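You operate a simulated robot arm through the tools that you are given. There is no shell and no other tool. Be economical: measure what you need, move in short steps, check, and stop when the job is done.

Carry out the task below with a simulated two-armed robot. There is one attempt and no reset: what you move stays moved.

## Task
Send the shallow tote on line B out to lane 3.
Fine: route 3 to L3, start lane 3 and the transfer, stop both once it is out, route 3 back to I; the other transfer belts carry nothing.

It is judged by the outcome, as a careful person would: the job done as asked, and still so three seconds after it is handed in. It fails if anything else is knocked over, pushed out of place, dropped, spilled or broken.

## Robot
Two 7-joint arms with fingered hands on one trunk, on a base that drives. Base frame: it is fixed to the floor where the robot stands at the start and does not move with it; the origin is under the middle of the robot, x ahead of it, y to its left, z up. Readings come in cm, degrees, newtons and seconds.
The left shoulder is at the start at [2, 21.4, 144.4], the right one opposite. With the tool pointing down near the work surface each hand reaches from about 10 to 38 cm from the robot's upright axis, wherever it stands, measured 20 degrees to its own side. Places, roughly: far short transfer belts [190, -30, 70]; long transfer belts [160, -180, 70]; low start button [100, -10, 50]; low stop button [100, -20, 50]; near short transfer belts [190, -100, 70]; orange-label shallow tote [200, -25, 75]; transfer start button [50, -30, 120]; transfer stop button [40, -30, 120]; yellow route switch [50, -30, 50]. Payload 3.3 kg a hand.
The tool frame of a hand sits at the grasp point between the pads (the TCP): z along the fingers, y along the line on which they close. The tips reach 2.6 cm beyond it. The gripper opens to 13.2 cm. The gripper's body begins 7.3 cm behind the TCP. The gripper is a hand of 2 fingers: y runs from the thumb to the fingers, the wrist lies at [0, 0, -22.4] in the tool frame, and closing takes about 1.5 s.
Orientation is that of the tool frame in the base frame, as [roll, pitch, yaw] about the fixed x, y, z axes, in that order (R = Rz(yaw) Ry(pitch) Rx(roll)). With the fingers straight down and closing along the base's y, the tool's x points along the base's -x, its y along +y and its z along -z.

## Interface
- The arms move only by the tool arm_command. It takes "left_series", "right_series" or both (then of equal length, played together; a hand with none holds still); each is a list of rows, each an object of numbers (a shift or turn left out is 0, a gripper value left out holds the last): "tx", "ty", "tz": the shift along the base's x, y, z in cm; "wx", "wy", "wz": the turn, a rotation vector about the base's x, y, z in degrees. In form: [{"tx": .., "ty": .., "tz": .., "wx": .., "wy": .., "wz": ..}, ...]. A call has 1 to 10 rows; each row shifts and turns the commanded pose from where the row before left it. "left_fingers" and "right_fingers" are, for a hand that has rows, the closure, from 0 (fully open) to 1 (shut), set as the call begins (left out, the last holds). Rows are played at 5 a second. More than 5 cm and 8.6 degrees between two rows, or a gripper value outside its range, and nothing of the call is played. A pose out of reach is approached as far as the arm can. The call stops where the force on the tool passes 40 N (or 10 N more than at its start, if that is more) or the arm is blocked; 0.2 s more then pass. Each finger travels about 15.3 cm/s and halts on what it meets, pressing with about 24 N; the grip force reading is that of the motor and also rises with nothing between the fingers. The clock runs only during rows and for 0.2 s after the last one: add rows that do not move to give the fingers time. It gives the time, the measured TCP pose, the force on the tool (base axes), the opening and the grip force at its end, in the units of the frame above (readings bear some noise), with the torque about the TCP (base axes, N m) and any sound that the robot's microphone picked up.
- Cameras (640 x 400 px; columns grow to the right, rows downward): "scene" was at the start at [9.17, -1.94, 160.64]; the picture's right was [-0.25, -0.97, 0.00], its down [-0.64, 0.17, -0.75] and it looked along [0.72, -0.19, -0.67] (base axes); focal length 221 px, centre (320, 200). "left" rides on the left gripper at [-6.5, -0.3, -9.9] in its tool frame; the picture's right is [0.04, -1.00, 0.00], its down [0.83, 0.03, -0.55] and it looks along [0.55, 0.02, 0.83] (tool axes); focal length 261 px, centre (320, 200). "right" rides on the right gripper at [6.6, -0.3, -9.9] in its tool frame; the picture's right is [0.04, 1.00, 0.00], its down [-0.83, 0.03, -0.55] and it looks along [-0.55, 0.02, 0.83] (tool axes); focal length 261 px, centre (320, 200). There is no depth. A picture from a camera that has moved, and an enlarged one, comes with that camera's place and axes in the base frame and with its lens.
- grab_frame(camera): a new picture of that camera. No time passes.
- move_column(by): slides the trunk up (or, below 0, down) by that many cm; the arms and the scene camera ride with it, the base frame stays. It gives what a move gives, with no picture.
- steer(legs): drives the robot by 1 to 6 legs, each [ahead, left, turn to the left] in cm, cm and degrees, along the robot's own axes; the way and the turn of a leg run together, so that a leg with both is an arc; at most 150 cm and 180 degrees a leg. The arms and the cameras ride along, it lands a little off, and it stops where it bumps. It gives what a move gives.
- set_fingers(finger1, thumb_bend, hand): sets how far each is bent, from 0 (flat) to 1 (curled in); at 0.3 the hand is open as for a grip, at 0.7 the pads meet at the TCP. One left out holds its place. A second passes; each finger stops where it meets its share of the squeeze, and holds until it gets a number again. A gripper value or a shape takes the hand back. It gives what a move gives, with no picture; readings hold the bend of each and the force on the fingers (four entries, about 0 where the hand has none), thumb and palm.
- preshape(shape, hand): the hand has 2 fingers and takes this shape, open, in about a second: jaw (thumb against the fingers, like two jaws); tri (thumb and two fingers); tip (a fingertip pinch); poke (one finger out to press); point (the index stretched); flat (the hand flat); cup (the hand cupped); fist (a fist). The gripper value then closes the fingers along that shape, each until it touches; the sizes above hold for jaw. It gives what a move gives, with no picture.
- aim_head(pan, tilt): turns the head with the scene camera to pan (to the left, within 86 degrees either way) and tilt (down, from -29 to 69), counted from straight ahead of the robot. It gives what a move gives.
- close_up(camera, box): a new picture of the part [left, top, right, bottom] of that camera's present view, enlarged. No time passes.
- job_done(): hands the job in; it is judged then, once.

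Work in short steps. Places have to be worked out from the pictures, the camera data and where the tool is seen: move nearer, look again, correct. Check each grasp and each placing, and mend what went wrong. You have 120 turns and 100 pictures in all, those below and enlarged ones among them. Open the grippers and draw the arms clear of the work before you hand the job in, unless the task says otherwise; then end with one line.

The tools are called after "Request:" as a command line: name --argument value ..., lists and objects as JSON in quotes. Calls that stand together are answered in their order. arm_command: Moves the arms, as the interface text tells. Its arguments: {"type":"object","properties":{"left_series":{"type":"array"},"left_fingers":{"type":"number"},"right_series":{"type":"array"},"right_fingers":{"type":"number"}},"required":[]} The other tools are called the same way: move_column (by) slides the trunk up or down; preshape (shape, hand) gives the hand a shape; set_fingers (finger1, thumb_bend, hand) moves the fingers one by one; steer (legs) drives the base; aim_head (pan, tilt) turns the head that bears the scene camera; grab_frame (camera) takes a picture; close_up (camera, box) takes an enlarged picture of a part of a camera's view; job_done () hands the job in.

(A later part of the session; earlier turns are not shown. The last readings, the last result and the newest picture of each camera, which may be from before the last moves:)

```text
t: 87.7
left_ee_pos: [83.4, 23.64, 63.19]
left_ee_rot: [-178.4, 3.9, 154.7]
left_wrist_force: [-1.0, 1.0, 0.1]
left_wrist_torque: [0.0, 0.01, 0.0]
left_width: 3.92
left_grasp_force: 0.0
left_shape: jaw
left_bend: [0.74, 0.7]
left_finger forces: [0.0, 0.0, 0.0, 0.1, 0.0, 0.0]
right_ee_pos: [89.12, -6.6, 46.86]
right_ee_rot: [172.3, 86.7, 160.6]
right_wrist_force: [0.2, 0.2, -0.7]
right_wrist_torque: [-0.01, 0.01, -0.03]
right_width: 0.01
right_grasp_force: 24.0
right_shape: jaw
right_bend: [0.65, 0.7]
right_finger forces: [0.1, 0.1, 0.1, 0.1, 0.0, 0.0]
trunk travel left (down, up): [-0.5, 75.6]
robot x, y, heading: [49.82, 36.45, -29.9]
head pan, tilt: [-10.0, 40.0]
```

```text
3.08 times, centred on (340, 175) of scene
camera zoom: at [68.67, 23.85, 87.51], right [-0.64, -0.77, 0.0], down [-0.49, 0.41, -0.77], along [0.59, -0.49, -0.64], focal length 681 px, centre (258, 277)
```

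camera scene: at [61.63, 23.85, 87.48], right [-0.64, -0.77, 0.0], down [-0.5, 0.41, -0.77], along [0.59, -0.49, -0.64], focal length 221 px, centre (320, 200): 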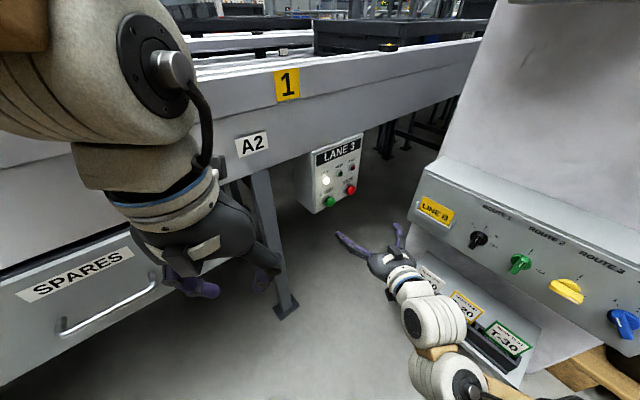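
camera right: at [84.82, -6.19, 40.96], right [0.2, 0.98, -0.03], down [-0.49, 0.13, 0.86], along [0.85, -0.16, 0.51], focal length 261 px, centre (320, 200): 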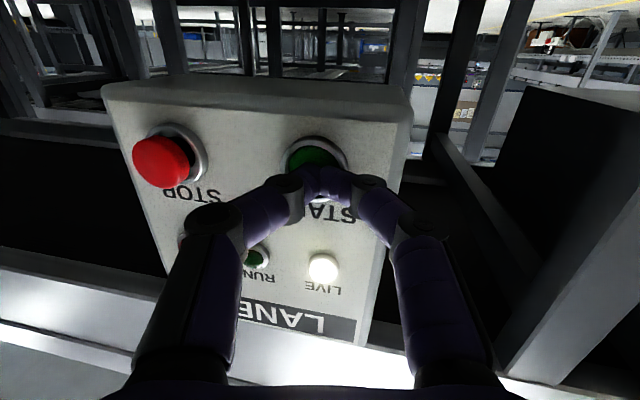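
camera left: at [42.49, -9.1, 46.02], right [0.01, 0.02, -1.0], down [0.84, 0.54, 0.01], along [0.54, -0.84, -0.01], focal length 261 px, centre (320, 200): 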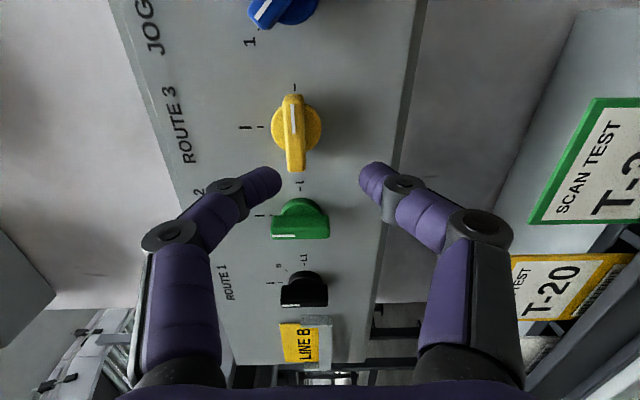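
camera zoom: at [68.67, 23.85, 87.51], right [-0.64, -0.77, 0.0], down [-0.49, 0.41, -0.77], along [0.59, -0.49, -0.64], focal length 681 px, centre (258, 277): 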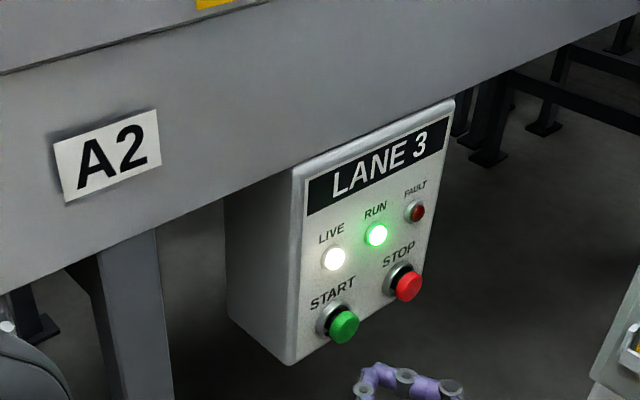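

Lane 3 is running. Now raise, move back and face the TRANSFER panel.

Request:
move_column --by 38

Request:
move_column --by 37

Request:
steer --legs '[[4.4, 22.8, 0], [0, 0, -60]]'

Request:
arm_command --right_series '[{"wz": -6, "tx": 0}, {"wz": -6}, {"wz": -5}]'

Request:
grab_frame --camera "right"

Request:
grab_frame --camera "scene"

```text
t: 91.4
left_ee_pos: [83.38, 23.57, 101.11]
left_ee_rot: [-178.2, 3.9, 154.6]
left_wrist_force: [0.0, 0.4, -0.1]
left_wrist_torque: [-0.04, -0.02, -0.03]
left_width: 3.95
left_grasp_force: 0.1
left_shape: jaw
left_bend: [0.74, 0.7]
left_finger forces: [0.0, 0.0, 0.1, 0.1, 0.1, 0.1]
right_ee_pos: [89.08, -6.48, 84.83]
right_ee_rot: [172.2, 86.5, 160.6]
right_wrist_force: [-0.1, -0.4, 0.2]
right_wrist_torque: [-0.02, -0.01, 0.02]
right_width: 0.0
right_grasp_force: 23.4
right_shape: jaw
right_bend: [0.65, 0.7]
right_finger forces: [0.1, 0.0, 0.0, 0.1, 0.1, 0.0]
trunk travel left (down, up): [-38.5, 37.6]
robot x, y, heading: [49.72, 36.4, -29.8]
head pan, tilt: [-10.0, 40.0]
```

```text
t: 95.0
left_ee_pos: [83.36, 23.64, 138.16]
left_ee_rot: [-178.3, 4.0, 154.5]
left_wrist_force: [-0.3, -0.8, -0.1]
left_wrist_torque: [0.01, -0.01, -0.02]
left_width: 3.95
left_grasp_force: 0.1
left_shape: jaw
left_bend: [0.74, 0.7]
left_finger forces: [0.0, 0.0, 0.1, 0.1, 0.0, 0.0]
right_ee_pos: [88.99, -6.69, 121.86]
right_ee_rot: [172.3, 86.7, 160.5]
right_wrist_force: [0.2, -0.6, -0.6]
right_wrist_torque: [0.05, -0.03, 0.02]
right_width: 0.03
right_grasp_force: 23.7
right_shape: jaw
right_bend: [0.65, 0.7]
right_finger forces: [0.0, 0.0, 0.0, 0.0, 0.0, 0.0]
trunk travel left (down, up): [-75.5, 0.6]
robot x, y, heading: [49.78, 36.08, -29.7]
head pan, tilt: [-10.0, 40.0]
```

```text
t: 99.3
left_ee_pos: [70.47, 18.33, 138.04]
left_ee_rot: [-178.3, 4.2, 94.1]
left_wrist_force: [-0.1, -0.1, -0.4]
left_wrist_torque: [0.02, 0.04, 0.01]
left_width: 3.94
left_grasp_force: 0.0
left_shape: jaw
left_bend: [0.74, 0.7]
left_finger forces: [0.0, 0.0, 0.0, 0.0, 0.0, 0.0]
right_ee_pos: [47.17, -1.43, 121.82]
right_ee_rot: [172.1, 86.7, 100.1]
right_wrist_force: [-0.3, -0.8, 0.2]
right_wrist_torque: [-0.01, 0.04, -0.03]
right_width: 0.0
right_grasp_force: 24.3
right_shape: jaw
right_bend: [0.65, 0.7]
right_finger forces: [0.0, 0.0, 0.0, 0.0, 0.0, 0.0]
trunk travel left (down, up): [-75.5, 0.6]
robot x, y, heading: [65.01, 53.8, -90.1]
head pan, tilt: [-10.0, 40.0]
```

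```text
t: 100.2
left_ee_pos: [70.58, 18.41, 138.11]
left_ee_rot: [-178.3, 4.0, 94.1]
left_wrist_force: [0.1, 1.0, -0.3]
left_wrist_torque: [-0.02, 0.02, 0.02]
left_width: 3.94
left_grasp_force: 0.2
left_shape: jaw
left_bend: [0.74, 0.7]
left_finger forces: [0.0, 0.1, 0.0, 0.0, 0.0, 0.0]
right_ee_pos: [47.23, -1.52, 121.75]
right_ee_rot: [173.5, 86.6, 84.3]
right_wrist_force: [0.3, 0.5, -0.1]
right_wrist_torque: [0.03, 0.01, -0.01]
right_width: 0.0
right_grasp_force: 24.2
right_shape: jaw
right_bend: [0.65, 0.7]
right_finger forces: [0.0, 0.0, 0.0, 0.1, 0.0, 0.0]
trunk travel left (down, up): [-75.5, 0.6]
robot x, y, heading: [64.99, 53.84, -90.5]
head pan, tilt: [-10.0, 40.0]
```

```text
45 pictures are left
camera right: at [46.83, 8.8, 115.87], right [1.0, 0.02, -0.03], down [0.02, 0.5, 0.86], along [0.03, -0.86, 0.5], focal length 261 px, centre (320, 200)
```

right: 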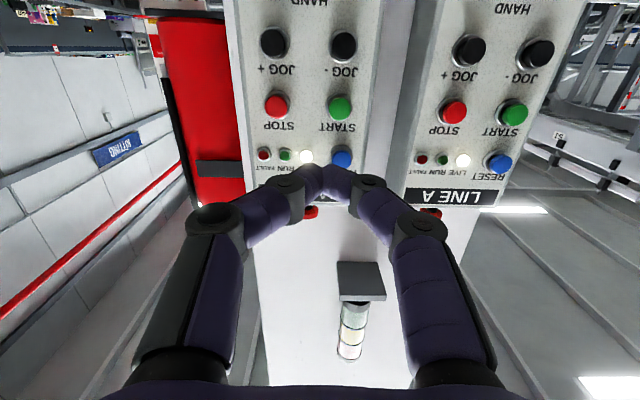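

```text
44 pictures are left
camera scene: at [63.51, 44.6, 163.9], right [-0.98, 0.18, 0.0], down [0.11, 0.63, -0.77], along [-0.14, -0.75, -0.64], focal length 221 px, centre (320, 200)
```

scene: 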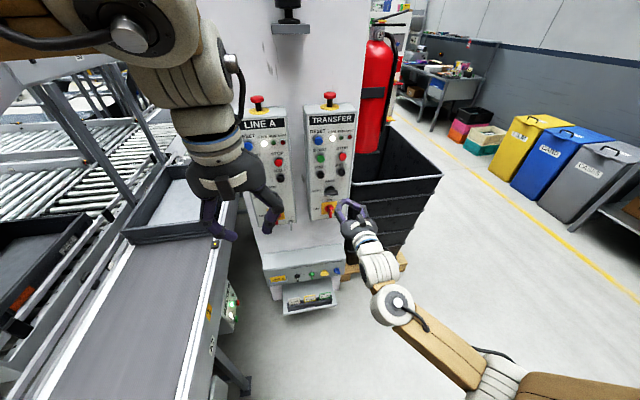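

Transfer START ≈ (50.4, −28, 122.8), STOP ≈ (41.9, −28, 122.7). I align the right tip with START and approach with the base.

Request:
arm_command --right_series '[{"tx": 1.5, "tz": 0.6}, {"tx": 1.5, "tz": 0.6}, {}]'

Request:
steer --legs '[[15, 0, 0]]'

Request:
grab_frame --camera "right"

```text
t: 101.0
left_ee_pos: [70.4, 18.33, 138.1]
left_ee_rot: [-178.3, 4.1, 94.0]
left_wrist_force: [-0.3, -0.5, -0.9]
left_wrist_torque: [-0.02, -0.03, 0.0]
left_width: 3.95
left_grasp_force: 0.0
left_shape: jaw
left_bend: [0.74, 0.7]
left_finger forces: [0.1, 0.0, 0.0, 0.0, 0.1, 0.0]
right_ee_pos: [49.99, -1.37, 123.05]
right_ee_rot: [172.1, 86.7, 83.2]
right_wrist_force: [0.6, 0.5, -0.1]
right_wrist_torque: [0.01, 0.03, 0.01]
right_width: 0.0
right_grasp_force: 23.8
right_shape: jaw
right_bend: [0.65, 0.7]
right_finger forces: [0.1, 0.0, 0.0, 0.0, 0.1, 0.1]
trunk travel left (down, up): [-75.5, 0.6]
robot x, y, heading: [64.7, 53.96, -90.3]
head pan, tilt: [-10.0, 40.0]
```

```text
t: 102.3
left_ee_pos: [70.38, 3.37, 138.04]
left_ee_rot: [-178.3, 4.0, 94.1]
left_wrist_force: [0.8, 0.0, -0.5]
left_wrist_torque: [0.02, 0.03, 0.02]
left_width: 3.94
left_grasp_force: 0.0
left_shape: jaw
left_bend: [0.74, 0.7]
left_finger forces: [0.0, 0.0, 0.0, 0.0, 0.0, 0.1]
right_ee_pos: [49.94, -16.28, 122.95]
right_ee_rot: [172.5, 86.6, 83.3]
right_wrist_force: [-0.1, -0.9, 0.0]
right_wrist_torque: [-0.02, 0.01, -0.01]
right_width: 0.01
right_grasp_force: 23.8
right_shape: jaw
right_bend: [0.65, 0.7]
right_finger forces: [0.0, 0.0, 0.0, 0.1, 0.1, 0.1]
trunk travel left (down, up): [-75.5, 0.6]
robot x, y, heading: [64.68, 38.97, -90.1]
head pan, tilt: [-10.0, 40.0]
```

```text
43 pictures are left
camera right: at [49.63, -6.15, 117.04], right [1.0, 0.02, -0.03], down [0.02, 0.5, 0.86], along [0.03, -0.86, 0.5], focal length 261 px, centre (320, 200)
```

right: 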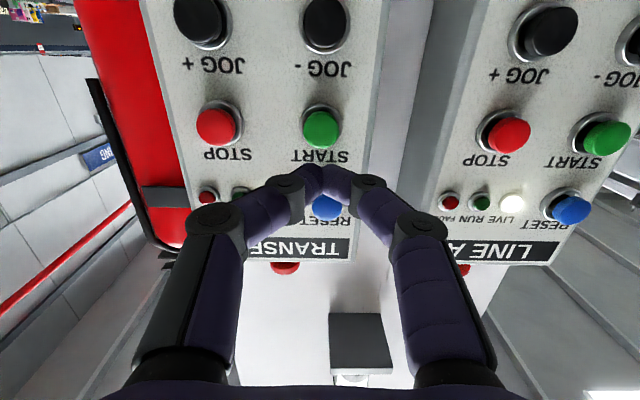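

On axis. I aim the head at the tote first (pan ≈ 64) and take a "before" picture.

Request:
aim_head --pan 64 --tilt 28

Request:
grab_frame --camera "scene"

```text
t: 103.8
left_ee_pos: [70.39, 3.47, 138.23]
left_ee_rot: [-178.3, 4.1, 94.1]
left_wrist_force: [-0.2, -0.4, -0.5]
left_wrist_torque: [0.0, 0.01, -0.02]
left_width: 3.96
left_grasp_force: 0.1
left_shape: jaw
left_bend: [0.74, 0.7]
left_finger forces: [0.0, 0.0, 0.0, 0.0, 0.0, 0.0]
right_ee_pos: [50.03, -16.28, 123.05]
right_ee_rot: [172.4, 86.7, 83.2]
right_wrist_force: [-0.7, -0.1, -0.6]
right_wrist_torque: [0.0, 0.01, 0.01]
right_width: 0.01
right_grasp_force: 23.8
right_shape: jaw
right_bend: [0.65, 0.7]
right_finger forces: [0.0, 0.1, 0.0, 0.0, 0.0, 0.1]
trunk travel left (down, up): [-75.5, 0.6]
robot x, y, heading: [65.23, 38.97, -90.3]
head pan, tilt: [64.0, 28.0]
```

```text
42 pictures are left
camera scene: at [73.05, 33.98, 165.75], right [-0.44, -0.9, 0.0], down [-0.42, 0.21, -0.88], along [0.79, -0.39, -0.47], focal length 221 px, centre (320, 200)
```

scene: 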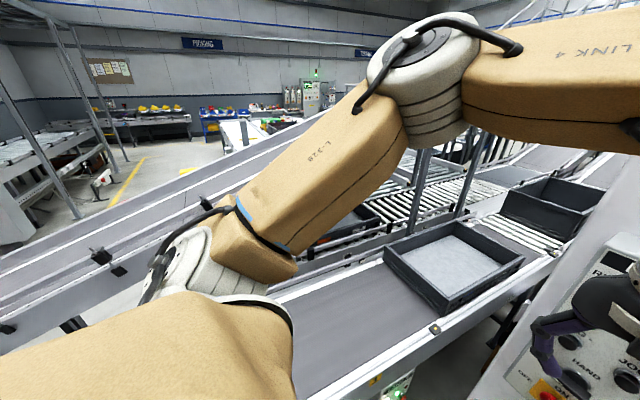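

Left arm partly hides the tote, but a corner is visible. Press transfer START now, guarded, then retract.

Request:
arm_command --right_series '[{"ty": -2}, {"ty": -2}, {"ty": -2}, {"ty": -1.5}, {"ty": -0.8}, {"ty": -0.8}, {"ty": -0.7}, {"ty": -0.7}, {"ty": -0.6}]'

Request:
arm_command --right_series '[{"ty": 3}, {"ty": 3}, {"ty": 2}]'

Request:
grab_frame --camera "scene"

Request:
close_up --camera "right" --box '[150, 60, 400, 260]'

```text
t: 105.5
left_ee_pos: [70.26, 4.23, 138.3]
left_ee_rot: [-178.2, 4.4, 94.0]
left_wrist_force: [0.9, 0.5, 0.2]
left_wrist_torque: [0.0, 0.0, 0.0]
left_width: 3.95
left_grasp_force: 0.0
left_shape: jaw
left_bend: [0.74, 0.7]
left_finger forces: [0.0, 0.1, 0.1, 0.1, 0.0, 0.0]
right_ee_pos: [50.0, -25.62, 123.05]
right_ee_rot: [173.6, 86.7, 84.5]
right_wrist_force: [-2.8, 36.4, 4.5]
right_wrist_torque: [-0.24, 0.0, -0.11]
right_width: 0.0
right_grasp_force: 24.1
right_shape: jaw
right_bend: [0.66, 0.7]
right_finger forces: [0.0, 0.0, 0.0, 0.0, 0.1, 0.1]
trunk travel left (down, up): [-75.5, 0.6]
robot x, y, heading: [65.0, 39.03, -90.4]
head pan, tilt: [64.0, 28.0]
heard: click
stopped in row 8 (right hand): the force on the tool passed its limit at 45 N (the readings are from after the stop); the commanded pose is now the measured one
```

```text
t: 106.3
left_ee_pos: [70.39, 3.34, 138.01]
left_ee_rot: [-178.3, 4.0, 94.0]
left_wrist_force: [-1.3, 0.2, -0.6]
left_wrist_torque: [0.06, -0.02, 0.0]
left_width: 3.94
left_grasp_force: 0.0
left_shape: jaw
left_bend: [0.74, 0.7]
left_finger forces: [0.1, 0.0, 0.0, 0.1, 0.0, 0.0]
right_ee_pos: [50.05, -18.61, 122.69]
right_ee_rot: [174.7, 86.2, 85.6]
right_wrist_force: [-0.4, -0.1, -0.8]
right_wrist_torque: [-0.02, 0.0, 0.01]
right_width: 0.01
right_grasp_force: 23.1
right_shape: jaw
right_bend: [0.65, 0.7]
right_finger forces: [0.0, 0.0, 0.1, 0.1, 0.0, 0.0]
trunk travel left (down, up): [-75.5, 0.6]
robot x, y, heading: [64.83, 38.84, -90.0]
head pan, tilt: [64.0, 28.0]
```

```text
41 pictures are left
camera scene: at [73.06, 33.88, 165.74], right [-0.44, -0.9, 0.0], down [-0.42, 0.21, -0.88], along [0.79, -0.39, -0.47], focal length 221 px, centre (320, 200)
```

scene: 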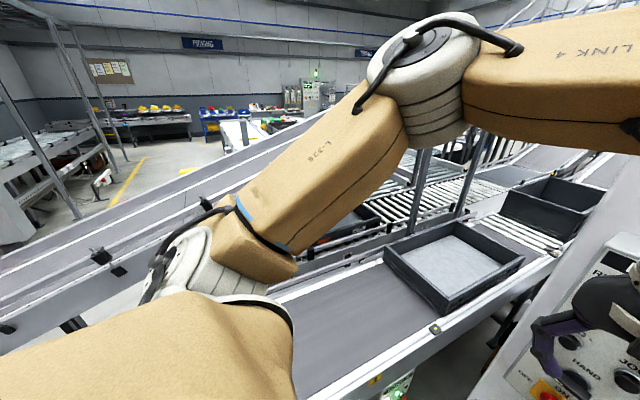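

```text
2.00 times, centred on (275, 160) of right
camera zoom: at [49.56, -8.28, 116.75], right [1.0, 0.02, -0.03], down [0.02, 0.5, 0.87], along [0.03, -0.87, 0.5], focal length 521 px, centre (410, 280)
```

zoom: 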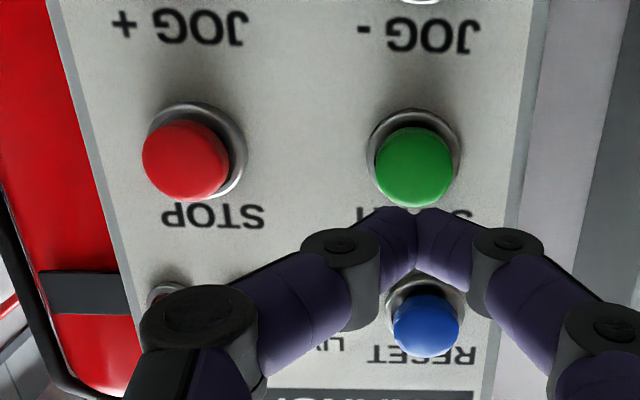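

Click heard. While the start delay runs I shift the tip in front of STOP and watch the tote.

Request:
arm_command --right_series '[{"tx": -2.8}, {"tx": -2.8}, {"tx": -2.7}, {}, {}]'

Request:
grab_frame --camera "scene"

Request:
grab_frame --camera "right"

```text
t: 107.5
left_ee_pos: [70.44, 3.45, 138.15]
left_ee_rot: [-178.3, 4.1, 94.0]
left_wrist_force: [-0.3, -0.1, 0.8]
left_wrist_torque: [-0.01, 0.0, 0.01]
left_width: 3.96
left_grasp_force: 0.1
left_shape: jaw
left_bend: [0.74, 0.7]
left_finger forces: [0.0, 0.1, 0.1, 0.0, 0.0, 0.0]
right_ee_pos: [41.56, -18.29, 122.57]
right_ee_rot: [174.8, 86.2, 85.5]
right_wrist_force: [-0.4, -0.1, 0.3]
right_wrist_torque: [-0.01, 0.0, 0.01]
right_width: 0.0
right_grasp_force: 24.6
right_shape: jaw
right_bend: [0.65, 0.7]
right_finger forces: [0.0, 0.0, 0.0, 0.1, 0.0, 0.0]
trunk travel left (down, up): [-75.5, 0.6]
robot x, y, heading: [65.3, 38.8, -90.5]
head pan, tilt: [64.0, 28.0]
```

```text
39 pictures are left
camera scene: at [73.03, 34.03, 165.75], right [-0.44, -0.9, 0.0], down [-0.42, 0.21, -0.88], along [0.79, -0.39, -0.47], focal length 221 px, centre (320, 200)
```

scene: 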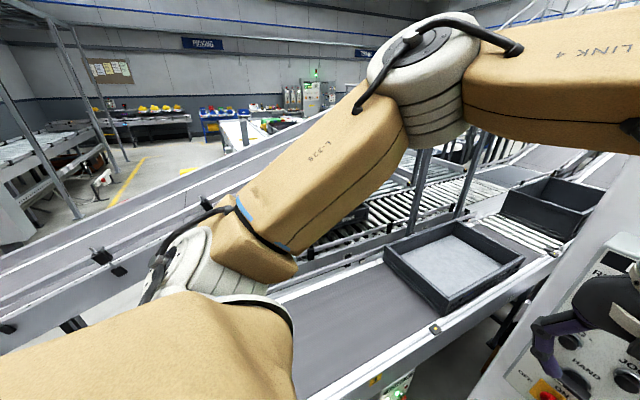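

```text
38 pictures are left
camera right: at [41.29, -8.1, 116.76], right [1.0, 0.02, -0.03], down [0.02, 0.5, 0.87], along [0.03, -0.87, 0.5], focal length 261 px, centre (320, 200)
```

right: 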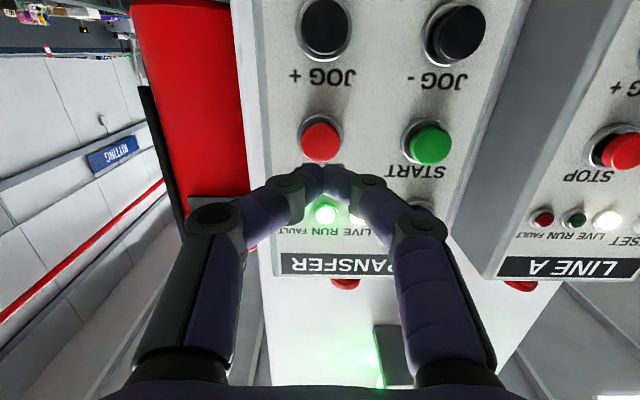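

Transfer RUN is lit and the tote has begun moving away. Tip is on the STOP axis. I wait 1 s and look.

Request:
arm_command --right_series '[{}, {}, {}, {}]'

Request:
close_up --camera "scene" --box '[290, 120, 490, 270]'

```text
t: 108.5
left_ee_pos: [70.43, 3.58, 138.06]
left_ee_rot: [-178.3, 4.1, 94.0]
left_wrist_force: [-0.1, -0.7, -0.5]
left_wrist_torque: [0.03, 0.02, 0.02]
left_width: 3.93
left_grasp_force: 0.1
left_shape: jaw
left_bend: [0.74, 0.7]
left_finger forces: [0.0, 0.1, 0.0, 0.1, 0.0, 0.1]
right_ee_pos: [41.61, -18.45, 122.61]
right_ee_rot: [174.6, 86.2, 85.4]
right_wrist_force: [0.4, 0.4, 0.1]
right_wrist_torque: [0.0, 0.04, 0.01]
right_width: 0.0
right_grasp_force: 24.5
right_shape: jaw
right_bend: [0.65, 0.7]
right_finger forces: [0.0, 0.1, 0.1, 0.1, 0.0, 0.1]
trunk travel left (down, up): [-75.5, 0.6]
robot x, y, heading: [64.92, 39.13, -90.1]
head pan, tilt: [64.0, 28.0]
```

```text
2.67 times, centred on (390, 195) of scene
camera zoom: at [73.04, 34.03, 165.75], right [-0.44, -0.9, 0.0], down [-0.42, 0.21, -0.88], along [0.79, -0.39, -0.47], focal length 590 px, centre (133, 213)
```

zoom: 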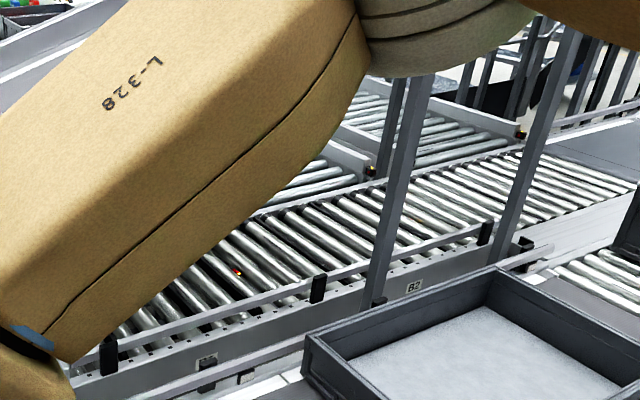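

The tote has left the near view quickly. No time passes for a full frame, so I check where it shows.

Request:
grab_frame --camera "scene"

Request:
grab_frame --camera "left"

```text
36 pictures are left
camera scene: at [73.04, 34.03, 165.75], right [-0.44, -0.9, 0.0], down [-0.42, 0.21, -0.88], along [0.79, -0.39, -0.47], focal length 221 px, centre (320, 200)
```

scene: 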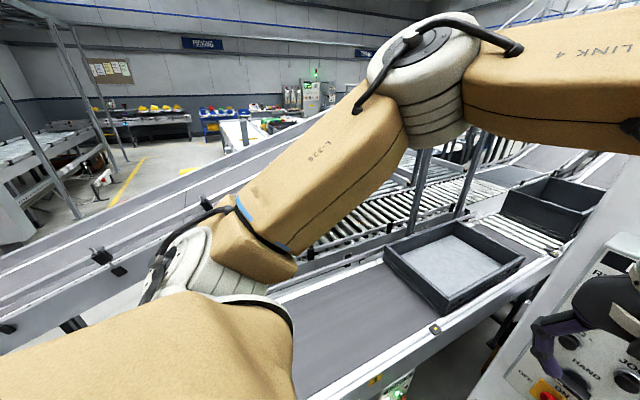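

```text
35 pictures are left
camera left: at [70.75, -2.24, 148.47], right [-1.0, -0.03, 0.03], down [-0.01, 0.87, 0.49], along [-0.04, 0.49, -0.87], focal length 261 px, centre (320, 200)
```

left: 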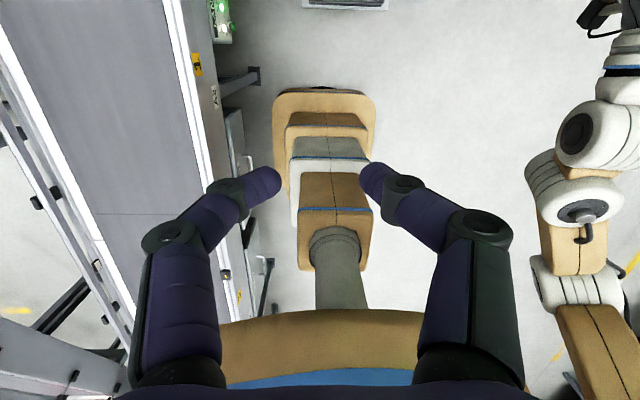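

The tote is hidden by my arm. Transfer belts run otherwise empty, so I first back off and turn toward lane 3, from where I can see the tote and stop lane 3.

Request:
steer --legs '[[-14, 0, 0], [0, 0, 60]]'

Request:
aim_head --pan 5 --tilt 25

Request:
grab_frame --camera "scene"

```text
t: 112.5
left_ee_pos: [98.36, 39.98, 138.24]
left_ee_rot: [-178.3, 4.2, 153.9]
left_wrist_force: [0.3, 0.4, -0.1]
left_wrist_torque: [-0.01, 0.02, -0.01]
left_width: 3.94
left_grasp_force: 0.0
left_shape: jaw
left_bend: [0.74, 0.7]
left_finger forces: [0.0, 0.0, 0.1, 0.1, 0.1, 0.0]
right_ee_pos: [102.84, 4.09, 122.75]
right_ee_rot: [174.7, 86.3, 145.4]
right_wrist_force: [-1.1, -0.7, 0.0]
right_wrist_torque: [0.01, 0.01, 0.0]
right_width: 0.0
right_grasp_force: 24.0
right_shape: jaw
right_bend: [0.65, 0.7]
right_finger forces: [0.0, 0.1, 0.0, 0.1, 0.0, 0.1]
trunk travel left (down, up): [-75.5, 0.6]
robot x, y, heading: [64.92, 52.93, -30.6]
head pan, tilt: [64.0, 28.0]
```

```text
t: 113.8
left_ee_pos: [98.36, 40.01, 138.08]
left_ee_rot: [-178.2, 4.1, 153.9]
left_wrist_force: [-0.2, -1.0, 0.4]
left_wrist_torque: [0.02, 0.02, 0.0]
left_width: 3.92
left_grasp_force: 0.1
left_shape: jaw
left_bend: [0.74, 0.7]
left_finger forces: [0.0, 0.0, 0.0, 0.0, 0.0, 0.1]
right_ee_pos: [102.8, 4.04, 122.71]
right_ee_rot: [174.7, 86.3, 145.4]
right_wrist_force: [0.6, 0.4, 0.6]
right_wrist_torque: [0.02, -0.03, 0.02]
right_width: 0.0
right_grasp_force: 23.7
right_shape: jaw
right_bend: [0.65, 0.7]
right_finger forces: [0.0, 0.1, 0.0, 0.1, 0.1, 0.1]
trunk travel left (down, up): [-75.5, 0.6]
robot x, y, heading: [64.68, 53.22, -30.4]
head pan, tilt: [5.0, 25.0]
```

```text
34 pictures are left
camera scene: at [74.15, 48.63, 166.23], right [-0.43, -0.9, 0.0], down [-0.38, 0.18, -0.91], along [0.82, -0.39, -0.42], focal length 221 px, centre (320, 200)
```

scene: 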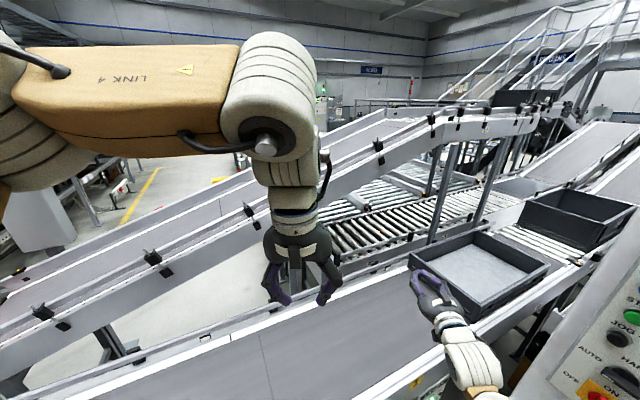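

Request:
close_up --camera "scene" --box '[290, 80, 510, 260]'

```text
2.22 times, centred on (400, 170) of scene
camera zoom: at [74.15, 48.63, 166.23], right [-0.43, -0.9, 0.0], down [-0.38, 0.18, -0.91], along [0.82, -0.39, -0.42], focal length 492 px, centre (142, 267)
```

zoom: 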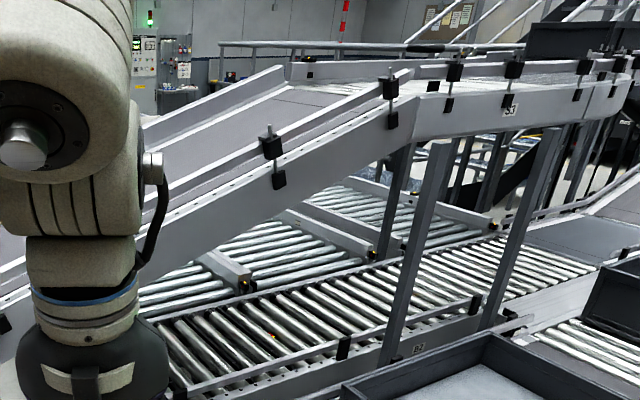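

Tote is off line B's transfer position — out to lane 3. Now to the lane 3 panel STOP.

Request:
steer --legs '[[-4.7, -21.3, 0]]'

Request:
move_column --by -38

Request:
move_column --by -37

Request:
grab_frame --camera "right"

```text
t: 115.5
left_ee_pos: [83.45, 24.02, 138.16]
left_ee_rot: [-178.4, 4.1, 154.0]
left_wrist_force: [-0.3, 0.6, 0.2]
left_wrist_torque: [0.02, -0.02, 0.0]
left_width: 3.91
left_grasp_force: 0.1
left_shape: jaw
left_bend: [0.74, 0.7]
left_finger forces: [0.0, 0.1, 0.1, 0.0, 0.0, 0.0]
right_ee_pos: [87.73, -11.78, 122.78]
right_ee_rot: [174.2, 86.3, 144.8]
right_wrist_force: [-0.3, 0.0, -0.1]
right_wrist_torque: [0.0, -0.01, 0.02]
right_width: 0.0
right_grasp_force: 24.2
right_shape: jaw
right_bend: [0.65, 0.7]
right_finger forces: [0.0, 0.0, 0.0, 0.0, 0.0, 0.1]
trunk travel left (down, up): [-75.5, 0.6]
robot x, y, heading: [49.91, 36.89, -30.8]
head pan, tilt: [5.0, 25.0]
```

```text
t: 119.2
left_ee_pos: [83.39, 24.08, 100.18]
left_ee_rot: [-178.3, 4.2, 153.8]
left_wrist_force: [0.0, -0.9, 0.0]
left_wrist_torque: [0.02, 0.03, 0.0]
left_width: 3.96
left_grasp_force: 0.1
left_shape: jaw
left_bend: [0.74, 0.7]
left_finger forces: [0.0, 0.0, 0.0, 0.0, 0.1, 0.0]
right_ee_pos: [87.84, -11.74, 84.71]
right_ee_rot: [174.4, 86.3, 145.0]
right_wrist_force: [-0.1, 0.0, -0.1]
right_wrist_torque: [-0.02, 0.02, -0.01]
right_width: 0.01
right_grasp_force: 24.0
right_shape: jaw
right_bend: [0.65, 0.7]
right_finger forces: [0.0, 0.1, 0.0, 0.0, 0.0, 0.1]
trunk travel left (down, up): [-37.5, 38.6]
robot x, y, heading: [50.24, 37.15, -30.4]
head pan, tilt: [5.0, 25.0]
```

```text
t: 122.7
left_ee_pos: [83.38, 23.89, 63.31]
left_ee_rot: [-178.3, 4.1, 153.8]
left_wrist_force: [0.3, 0.4, -0.1]
left_wrist_torque: [-0.01, -0.01, -0.01]
left_width: 3.95
left_grasp_force: 0.1
left_shape: jaw
left_bend: [0.74, 0.7]
left_finger forces: [0.1, 0.1, 0.0, 0.0, 0.0, 0.1]
right_ee_pos: [87.84, -11.79, 47.67]
right_ee_rot: [174.0, 86.3, 144.6]
right_wrist_force: [-0.4, 0.8, 0.8]
right_wrist_torque: [0.05, 0.02, -0.01]
right_width: 0.0
right_grasp_force: 24.0
right_shape: jaw
right_bend: [0.65, 0.7]
right_finger forces: [0.0, 0.0, 0.1, 0.0, 0.1, 0.0]
trunk travel left (down, up): [-0.5, 75.6]
robot x, y, heading: [49.69, 36.84, -30.8]
head pan, tilt: [5.0, 25.0]
```

```text
32 pictures are left
camera right: at [78.83, -7.03, 41.8], right [0.49, 0.87, -0.03], down [-0.42, 0.27, 0.87], along [0.76, -0.41, 0.5], focal length 261 px, centre (320, 200)
```

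right: 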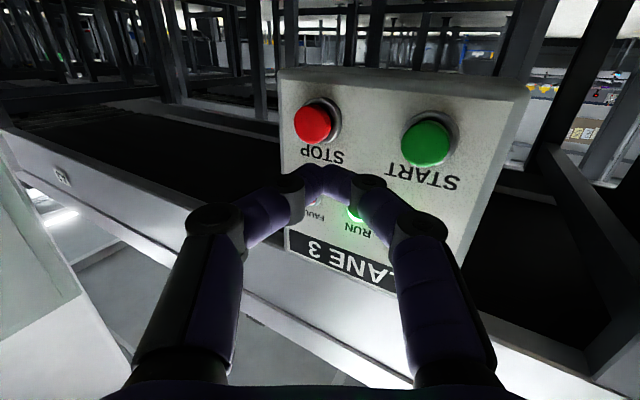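

STOP confirmed ≈ (96.6, −17.5, 46.6). Align and press.

Request:
arm_command --right_series '[{"tx": 1, "ty": -1.5, "tz": -0.4}, {"tx": 1, "ty": -1.4, "tz": -0.3}, {"tx": 1.5, "ty": -1.2, "tz": -0.2}, {"tx": 1.8, "ty": -0.2}, {"tx": 0.8, "ty": -0.1}, {"tx": 0.8, "ty": -0.1}, {"tx": 0.7}, {"tx": 0.7}]'

Request:
arm_command --right_series '[{"tx": -2.5, "ty": 0.8}, {"tx": -2.5, "ty": 0.8}, {"tx": -1, "ty": 0.5}, {}, {}]'

Request:
grab_frame --camera "right"

```text
t: 124.5
left_ee_pos: [83.31, 23.86, 63.12]
left_ee_rot: [-178.3, 4.2, 153.6]
left_wrist_force: [-0.7, -0.2, 0.3]
left_wrist_torque: [0.05, 0.02, -0.01]
left_width: 3.91
left_grasp_force: 0.0
left_shape: jaw
left_bend: [0.74, 0.7]
left_finger forces: [0.0, 0.0, 0.0, 0.0, 0.1, 0.0]
right_ee_pos: [95.23, -16.74, 46.59]
right_ee_rot: [173.7, 86.1, 143.7]
right_wrist_force: [-43.5, 8.4, 0.6]
right_wrist_torque: [-0.01, -0.1, -0.65]
right_width: 0.0
right_grasp_force: 23.7
right_shape: jaw
right_bend: [0.71, 0.7]
right_finger forces: [82.3, 0.1, 0.0, 0.0, 0.0, 0.1]
trunk travel left (down, up): [-0.5, 75.6]
robot x, y, heading: [50.15, 36.76, -30.8]
head pan, tilt: [5.0, 25.0]
heard: click
stopped in row 8 (right hand): the force on the tool passed its limit at 45 N (the readings are from after the stop); the commanded pose is now the measured one
```

```text
t: 125.7
left_ee_pos: [83.33, 23.92, 63.15]
left_ee_rot: [-178.3, 4.1, 153.8]
left_wrist_force: [-0.5, 0.3, 0.1]
left_wrist_torque: [0.0, 0.01, 0.04]
left_width: 3.92
left_grasp_force: 0.1
left_shape: jaw
left_bend: [0.74, 0.7]
left_finger forces: [0.0, 0.0, 0.1, 0.0, 0.1, 0.1]
right_ee_pos: [89.62, -14.39, 46.65]
right_ee_rot: [174.8, 86.1, 145.3]
right_wrist_force: [0.2, 0.6, 0.0]
right_wrist_torque: [-0.01, 0.0, 0.02]
right_width: 0.0
right_grasp_force: 24.5
right_shape: jaw
right_bend: [0.67, 0.7]
right_finger forces: [0.0, 0.0, 0.0, 0.0, 0.1, 0.1]
trunk travel left (down, up): [-0.5, 75.6]
robot x, y, heading: [49.95, 37.32, -30.7]
head pan, tilt: [5.0, 25.0]
```

```text
31 pictures are left
camera right: at [80.6, -9.44, 40.69], right [0.49, 0.87, -0.03], down [-0.42, 0.27, 0.87], along [0.77, -0.41, 0.49], focal length 261 px, centre (320, 200)
```

right: 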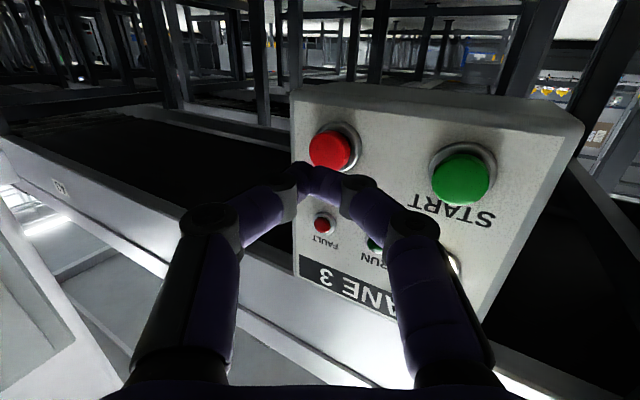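

RUN looks off. I check it from the scene camera while rising, then go to the transfer STOP.

Request:
aim_head --pan -10 --tilt 40

Request:
close_up --camera "scene" --box '[270, 110, 430, 240]'

Request:
move_column --by 38

Request:
move_column --by 37.5

Request:
steer --legs '[[2.3, 27.2, 0], [0, 0, -59.3]]'

Request:
grab_frame --camera "right"

```text
t: 126.5
left_ee_pos: [83.45, 23.87, 63.04]
left_ee_rot: [-178.4, 4.0, 153.7]
left_wrist_force: [-0.1, 0.5, -0.4]
left_wrist_torque: [-0.04, 0.01, 0.01]
left_width: 3.92
left_grasp_force: 0.0
left_shape: jaw
left_bend: [0.74, 0.7]
left_finger forces: [0.0, 0.0, 0.0, 0.0, 0.1, 0.0]
right_ee_pos: [89.67, -14.34, 46.63]
right_ee_rot: [174.9, 86.1, 145.3]
right_wrist_force: [0.4, 0.1, 0.9]
right_wrist_torque: [0.02, 0.01, 0.01]
right_width: 0.0
right_grasp_force: 23.3
right_shape: jaw
right_bend: [0.67, 0.7]
right_finger forces: [0.0, 0.0, 0.0, 0.0, 0.0, 0.1]
trunk travel left (down, up): [-0.5, 75.6]
robot x, y, heading: [50.18, 37.19, -30.5]
head pan, tilt: [-10.0, 40.0]
```

```text
3.08 times, centred on (350, 175) of scene
camera zoom: at [68.75, 24.42, 87.53], right [-0.65, -0.76, 0.0], down [-0.49, 0.41, -0.77], along [0.59, -0.5, -0.64], focal length 681 px, centre (228, 277)
```

zoom: 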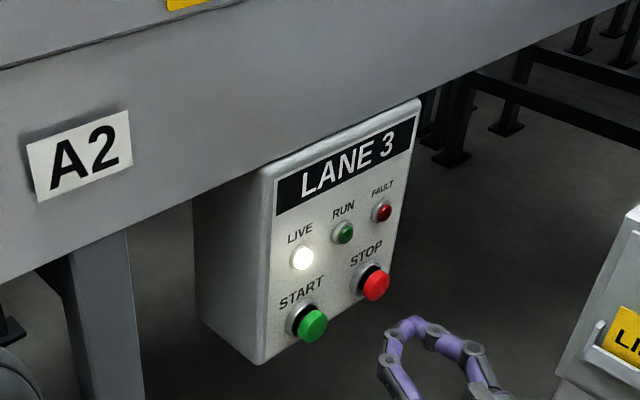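

```text
t: 130.1
left_ee_pos: [83.36, 24.03, 101.1]
left_ee_rot: [-178.3, 4.0, 153.7]
left_wrist_force: [-0.5, 1.0, 0.0]
left_wrist_torque: [0.02, -0.01, -0.01]
left_width: 3.95
left_grasp_force: 0.0
left_shape: jaw
left_bend: [0.74, 0.7]
left_finger forces: [0.0, 0.0, 0.1, 0.0, 0.0, 0.1]
right_ee_pos: [89.66, -14.33, 84.49]
right_ee_rot: [174.8, 86.1, 145.3]
right_wrist_force: [0.1, -0.5, 0.4]
right_wrist_torque: [0.04, -0.04, 0.04]
right_width: 0.0
right_grasp_force: 23.8
right_shape: jaw
right_bend: [0.67, 0.7]
right_finger forces: [0.0, 0.0, 0.0, 0.0, 0.0, 0.0]
trunk travel left (down, up): [-38.5, 37.6]
robot x, y, heading: [50.2, 37.0, -30.8]
head pan, tilt: [-10.0, 40.0]
```

```text
t: 133.8
left_ee_pos: [83.41, 23.99, 138.64]
left_ee_rot: [-178.3, 4.0, 153.7]
left_wrist_force: [0.6, -0.2, 0.9]
left_wrist_torque: [0.0, -0.01, -0.02]
left_width: 3.95
left_grasp_force: 0.1
left_shape: jaw
left_bend: [0.74, 0.7]
left_finger forces: [0.1, 0.0, 0.0, 0.1, 0.0, 0.1]
right_ee_pos: [89.74, -14.39, 122.13]
right_ee_rot: [174.9, 86.1, 145.3]
right_wrist_force: [-0.3, 0.0, 0.6]
right_wrist_torque: [0.0, 0.02, -0.01]
right_width: 0.0
right_grasp_force: 24.0
right_shape: jaw
right_bend: [0.67, 0.7]
right_finger forces: [0.0, 0.0, 0.0, 0.0, 0.1, 0.1]
trunk travel left (down, up): [-76.0, 0.1]
robot x, y, heading: [50.04, 37.24, -30.9]
head pan, tilt: [-10.0, 40.0]
```

```text
t: 138.3
left_ee_pos: [72.0, 24.07, 138.66]
left_ee_rot: [-178.2, 4.1, 94.9]
left_wrist_force: [0.4, 0.1, 0.4]
left_wrist_torque: [0.02, -0.04, 0.01]
left_width: 3.93
left_grasp_force: 0.0
left_shape: jaw
left_bend: [0.74, 0.7]
left_finger forces: [0.0, 0.1, 0.0, 0.1, 0.0, 0.0]
right_ee_pos: [42.39, -1.17, 122.1]
right_ee_rot: [174.8, 86.1, 86.3]
right_wrist_force: [-0.3, 0.2, -0.3]
right_wrist_torque: [0.03, 0.0, -0.01]
right_width: 0.0
right_grasp_force: 24.1
right_shape: jaw
right_bend: [0.67, 0.7]
right_finger forces: [0.0, 0.1, 0.0, 0.0, 0.0, 0.0]
trunk travel left (down, up): [-76.0, 0.1]
robot x, y, heading: [66.03, 59.41, -89.7]
head pan, tilt: [-10.0, 40.0]
```

```text
29 pictures are left
camera right: at [41.93, 9.12, 116.24], right [1.0, 0.03, -0.03], down [0.02, 0.5, 0.87], along [0.04, -0.87, 0.49], focal length 261 px, centre (320, 200)
```

right: 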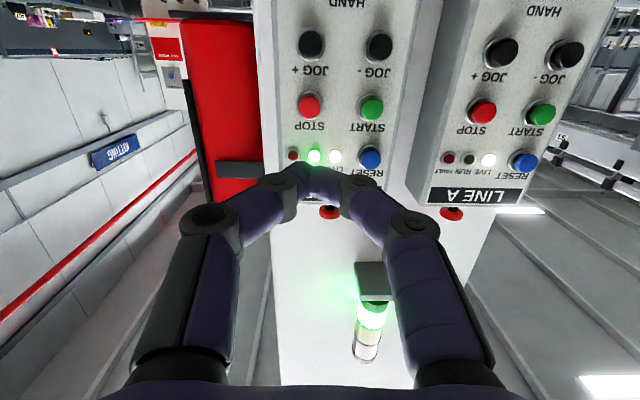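

Lane 3 RUN is off; transfer still runs. Align with STOP, approach and press.

Request:
arm_command --right_series '[{"tx": -0.8, "tz": 0.6}, {}]'

Request:
steer --legs '[[15, 0, 0]]'

Request:
grab_frame --camera "right"

```text
t: 138.9
left_ee_pos: [71.96, 24.03, 138.52]
left_ee_rot: [-178.3, 4.1, 94.9]
left_wrist_force: [-0.4, -0.1, 0.4]
left_wrist_torque: [0.03, 0.0, -0.02]
left_width: 3.94
left_grasp_force: 0.1
left_shape: jaw
left_bend: [0.74, 0.7]
left_finger forces: [0.0, 0.1, 0.1, 0.1, 0.0, 0.0]
right_ee_pos: [41.65, -1.25, 122.66]
right_ee_rot: [174.6, 86.1, 86.3]
right_wrist_force: [0.1, -0.2, 0.5]
right_wrist_torque: [0.01, -0.01, 0.01]
right_width: 0.02
right_grasp_force: 24.3
right_shape: jaw
right_bend: [0.67, 0.7]
right_finger forces: [0.1, 0.0, 0.0, 0.0, 0.1, 0.0]
trunk travel left (down, up): [-76.0, 0.1]
robot x, y, heading: [65.61, 59.51, -89.4]
head pan, tilt: [-10.0, 40.0]
```

```text
t: 140.3
left_ee_pos: [72.08, 8.84, 138.6]
left_ee_rot: [-178.3, 4.1, 94.9]
left_wrist_force: [1.2, -0.2, -0.6]
left_wrist_torque: [0.03, -0.01, 0.01]
left_width: 3.96
left_grasp_force: 0.0
left_shape: jaw
left_bend: [0.74, 0.7]
left_finger forces: [0.0, 0.0, 0.1, 0.1, 0.1, 0.0]
right_ee_pos: [41.76, -16.42, 122.72]
right_ee_rot: [174.8, 86.1, 86.4]
right_wrist_force: [0.5, -0.1, 0.2]
right_wrist_torque: [-0.01, -0.01, 0.02]
right_width: 0.0
right_grasp_force: 24.0
right_shape: jaw
right_bend: [0.67, 0.7]
right_finger forces: [0.0, 0.1, 0.0, 0.1, 0.0, 0.0]
trunk travel left (down, up): [-76.0, 0.1]
robot x, y, heading: [66.44, 44.23, -89.5]
head pan, tilt: [-10.0, 40.0]
```

```text
28 pictures are left
camera right: at [41.34, -6.12, 116.8], right [1.0, 0.03, -0.03], down [0.01, 0.5, 0.87], along [0.04, -0.87, 0.49], focal length 261 px, centre (320, 200)
```

right: 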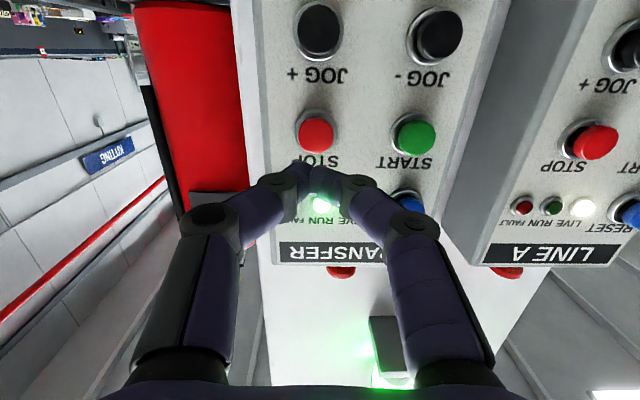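

On axis. Drive 4 cm more to keep the arm within reach, then press.

Request:
steer --legs '[[4, 0, 0]]'

Request:
arm_command --right_series '[{"ty": -1.2}, {"ty": -1}, {"ty": -0.8}, {"ty": -0.8}, {"ty": -0.8}, {"ty": -0.7}, {"ty": -0.7}, {"ty": -0.6}]'

```text
t: 141.2
left_ee_pos: [72.29, 4.94, 138.67]
left_ee_rot: [-178.3, 4.1, 94.8]
left_wrist_force: [0.2, -0.3, -0.8]
left_wrist_torque: [0.03, -0.03, 0.01]
left_width: 3.94
left_grasp_force: 0.1
left_shape: jaw
left_bend: [0.74, 0.7]
left_finger forces: [0.0, 0.1, 0.0, 0.0, 0.0, 0.0]
right_ee_pos: [41.91, -20.2, 122.73]
right_ee_rot: [174.6, 86.0, 86.3]
right_wrist_force: [0.2, 0.3, -0.1]
right_wrist_torque: [-0.01, -0.01, 0.0]
right_width: 0.0
right_grasp_force: 24.2
right_shape: jaw
right_bend: [0.67, 0.7]
right_finger forces: [0.2, 0.0, 0.0, 0.0, 0.0, 0.1]
trunk travel left (down, up): [-76.0, 0.1]
robot x, y, heading: [65.9, 40.28, -89.5]
head pan, tilt: [-10.0, 40.0]
```

```text
t: 142.8
left_ee_pos: [72.13, 5.63, 138.9]
left_ee_rot: [-178.3, 4.4, 94.9]
left_wrist_force: [-0.3, 0.2, 0.1]
left_wrist_torque: [-0.01, -0.02, 0.0]
left_width: 3.93
left_grasp_force: 0.0
left_shape: jaw
left_bend: [0.74, 0.7]
left_finger forces: [0.1, 0.0, 0.0, 0.1, 0.1, 0.0]
right_ee_pos: [41.66, -25.47, 122.67]
right_ee_rot: [175.2, 86.0, 86.5]
right_wrist_force: [-3.4, 35.0, 6.1]
right_wrist_torque: [-0.26, 0.06, -0.36]
right_width: 0.0
right_grasp_force: 23.8
right_shape: jaw
right_bend: [0.67, 0.7]
right_finger forces: [0.0, 0.0, 0.1, 0.1, 66.1, 0.1]
trunk travel left (down, up): [-76.0, 0.1]
robot x, y, heading: [65.96, 39.92, -89.3]
head pan, tilt: [-10.0, 40.0]
heard: click
stopped in row 8 (right hand): the force on the tool passed its limit at 42 N (the readings are from after the stop); the commanded pose is now the measured one
```

Click. Retract and back off, then check the RUN lamp and look for the tote.

Request:
arm_command --right_series '[{"ty": 3}, {"ty": 3}, {}, {}]'

Request:
steer --legs '[[-18, 0, 0]]'

Request:
grab_frame --camera "right"

Request:
aim_head --pan 80 --tilt 12

Request:
grab_frame --camera "scene"

```text
t: 143.8
left_ee_pos: [72.13, 4.96, 138.7]
left_ee_rot: [-178.2, 4.1, 95.0]
left_wrist_force: [0.3, 0.6, 0.2]
left_wrist_torque: [-0.04, -0.01, -0.01]
left_width: 3.97
left_grasp_force: 0.1
left_shape: jaw
left_bend: [0.74, 0.7]
left_finger forces: [0.0, 0.0, 0.0, 0.1, 0.1, 0.0]
right_ee_pos: [41.71, -20.25, 122.58]
right_ee_rot: [175.9, 85.9, 87.3]
right_wrist_force: [0.6, 0.9, 0.3]
right_wrist_torque: [-0.01, 0.02, 0.01]
right_width: 0.0
right_grasp_force: 24.0
right_shape: jaw
right_bend: [0.67, 0.7]
right_finger forces: [0.0, 0.0, 0.1, 0.0, 0.0, 0.1]
trunk travel left (down, up): [-76.0, 0.1]
robot x, y, heading: [65.84, 40.35, -89.5]
head pan, tilt: [-10.0, 40.0]
```

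```text
t: 145.4
left_ee_pos: [71.91, 23.39, 138.65]
left_ee_rot: [-178.3, 4.1, 94.9]
left_wrist_force: [-0.8, 0.1, 0.3]
left_wrist_torque: [-0.05, -0.01, 0.02]
left_width: 3.94
left_grasp_force: 0.0
left_shape: jaw
left_bend: [0.74, 0.7]
left_finger forces: [0.1, 0.1, 0.1, 0.0, 0.1, 0.0]
right_ee_pos: [41.48, -1.95, 122.57]
right_ee_rot: [175.8, 85.8, 87.0]
right_wrist_force: [-0.2, -0.8, 0.1]
right_wrist_torque: [0.01, 0.0, -0.03]
right_width: 0.01
right_grasp_force: 23.9
right_shape: jaw
right_bend: [0.67, 0.7]
right_finger forces: [0.0, 0.1, 0.0, 0.0, 0.0, 0.0]
trunk travel left (down, up): [-76.0, 0.1]
robot x, y, heading: [65.73, 58.66, -89.4]
head pan, tilt: [-10.0, 40.0]
```

```text
27 pictures are left
camera right: at [41.02, 8.46, 116.71], right [1.0, 0.03, -0.04], down [0.02, 0.49, 0.87], along [0.04, -0.87, 0.49], focal length 261 px, centre (320, 200)
```

right: 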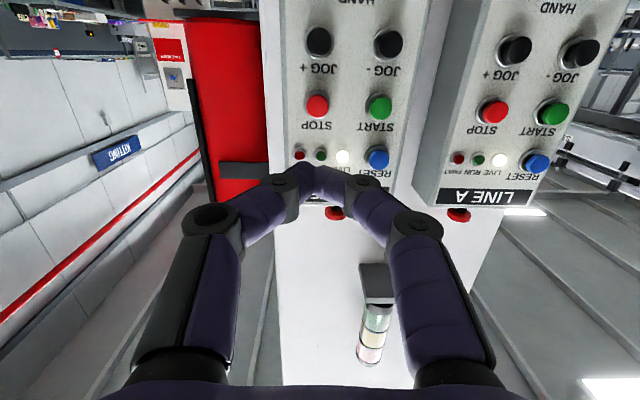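

```text
t: 147.0
left_ee_pos: [71.82, 23.16, 138.61]
left_ee_rot: [-178.2, 4.1, 94.8]
left_wrist_force: [-0.2, 0.3, 0.8]
left_wrist_torque: [-0.02, -0.02, -0.02]
left_width: 3.93
left_grasp_force: 0.1
left_shape: jaw
left_bend: [0.74, 0.7]
left_finger forces: [0.1, 0.0, 0.1, 0.2, 0.0, 0.0]
right_ee_pos: [41.58, -1.98, 122.46]
right_ee_rot: [175.7, 85.8, 87.0]
right_wrist_force: [1.0, 0.1, 0.5]
right_wrist_torque: [0.01, 0.0, -0.01]
right_width: 0.0
right_grasp_force: 24.4
right_shape: jaw
right_bend: [0.67, 0.7]
right_finger forces: [0.0, 0.0, 0.0, 0.0, 0.0, 0.0]
trunk travel left (down, up): [-76.0, 0.1]
robot x, y, heading: [66.25, 58.37, -89.7]
head pan, tilt: [80.0, 12.0]
```

```text
26 pictures are left
camera scene: at [75.11, 56.16, 168.84], right [-0.17, -0.99, 0.0], down [-0.21, 0.03, -0.98], along [0.96, -0.16, -0.21], focal length 221 px, centre (320, 200)
```

scene: 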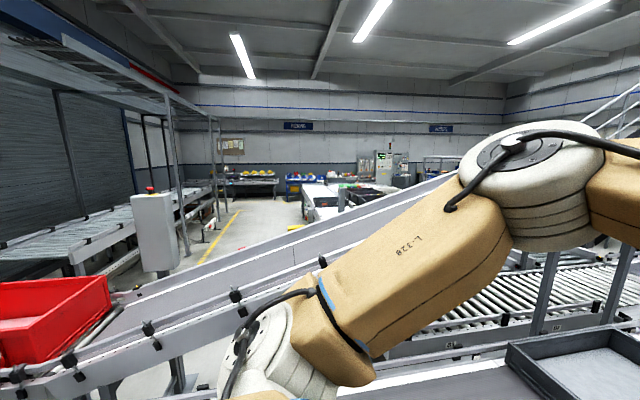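

Request:
close_up --camera "scene" --box '[270, 140, 450, 250]'

```text
3.56 times, centred on (360, 195) of scene
camera zoom: at [75.11, 56.16, 168.84], right [-0.17, -0.99, 0.0], down [-0.21, 0.03, -0.98], along [0.96, -0.16, -0.21], focal length 787 px, centre (178, 218)
```

zoom: 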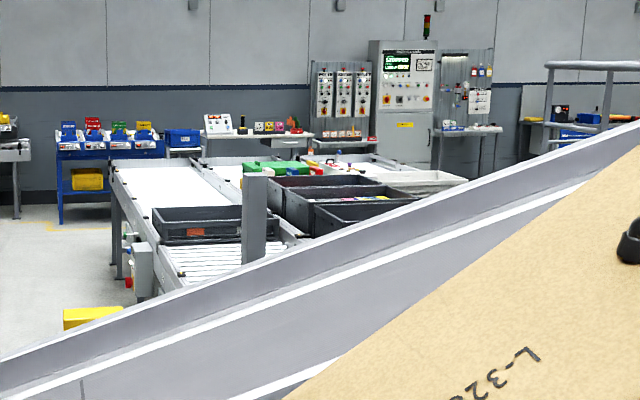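

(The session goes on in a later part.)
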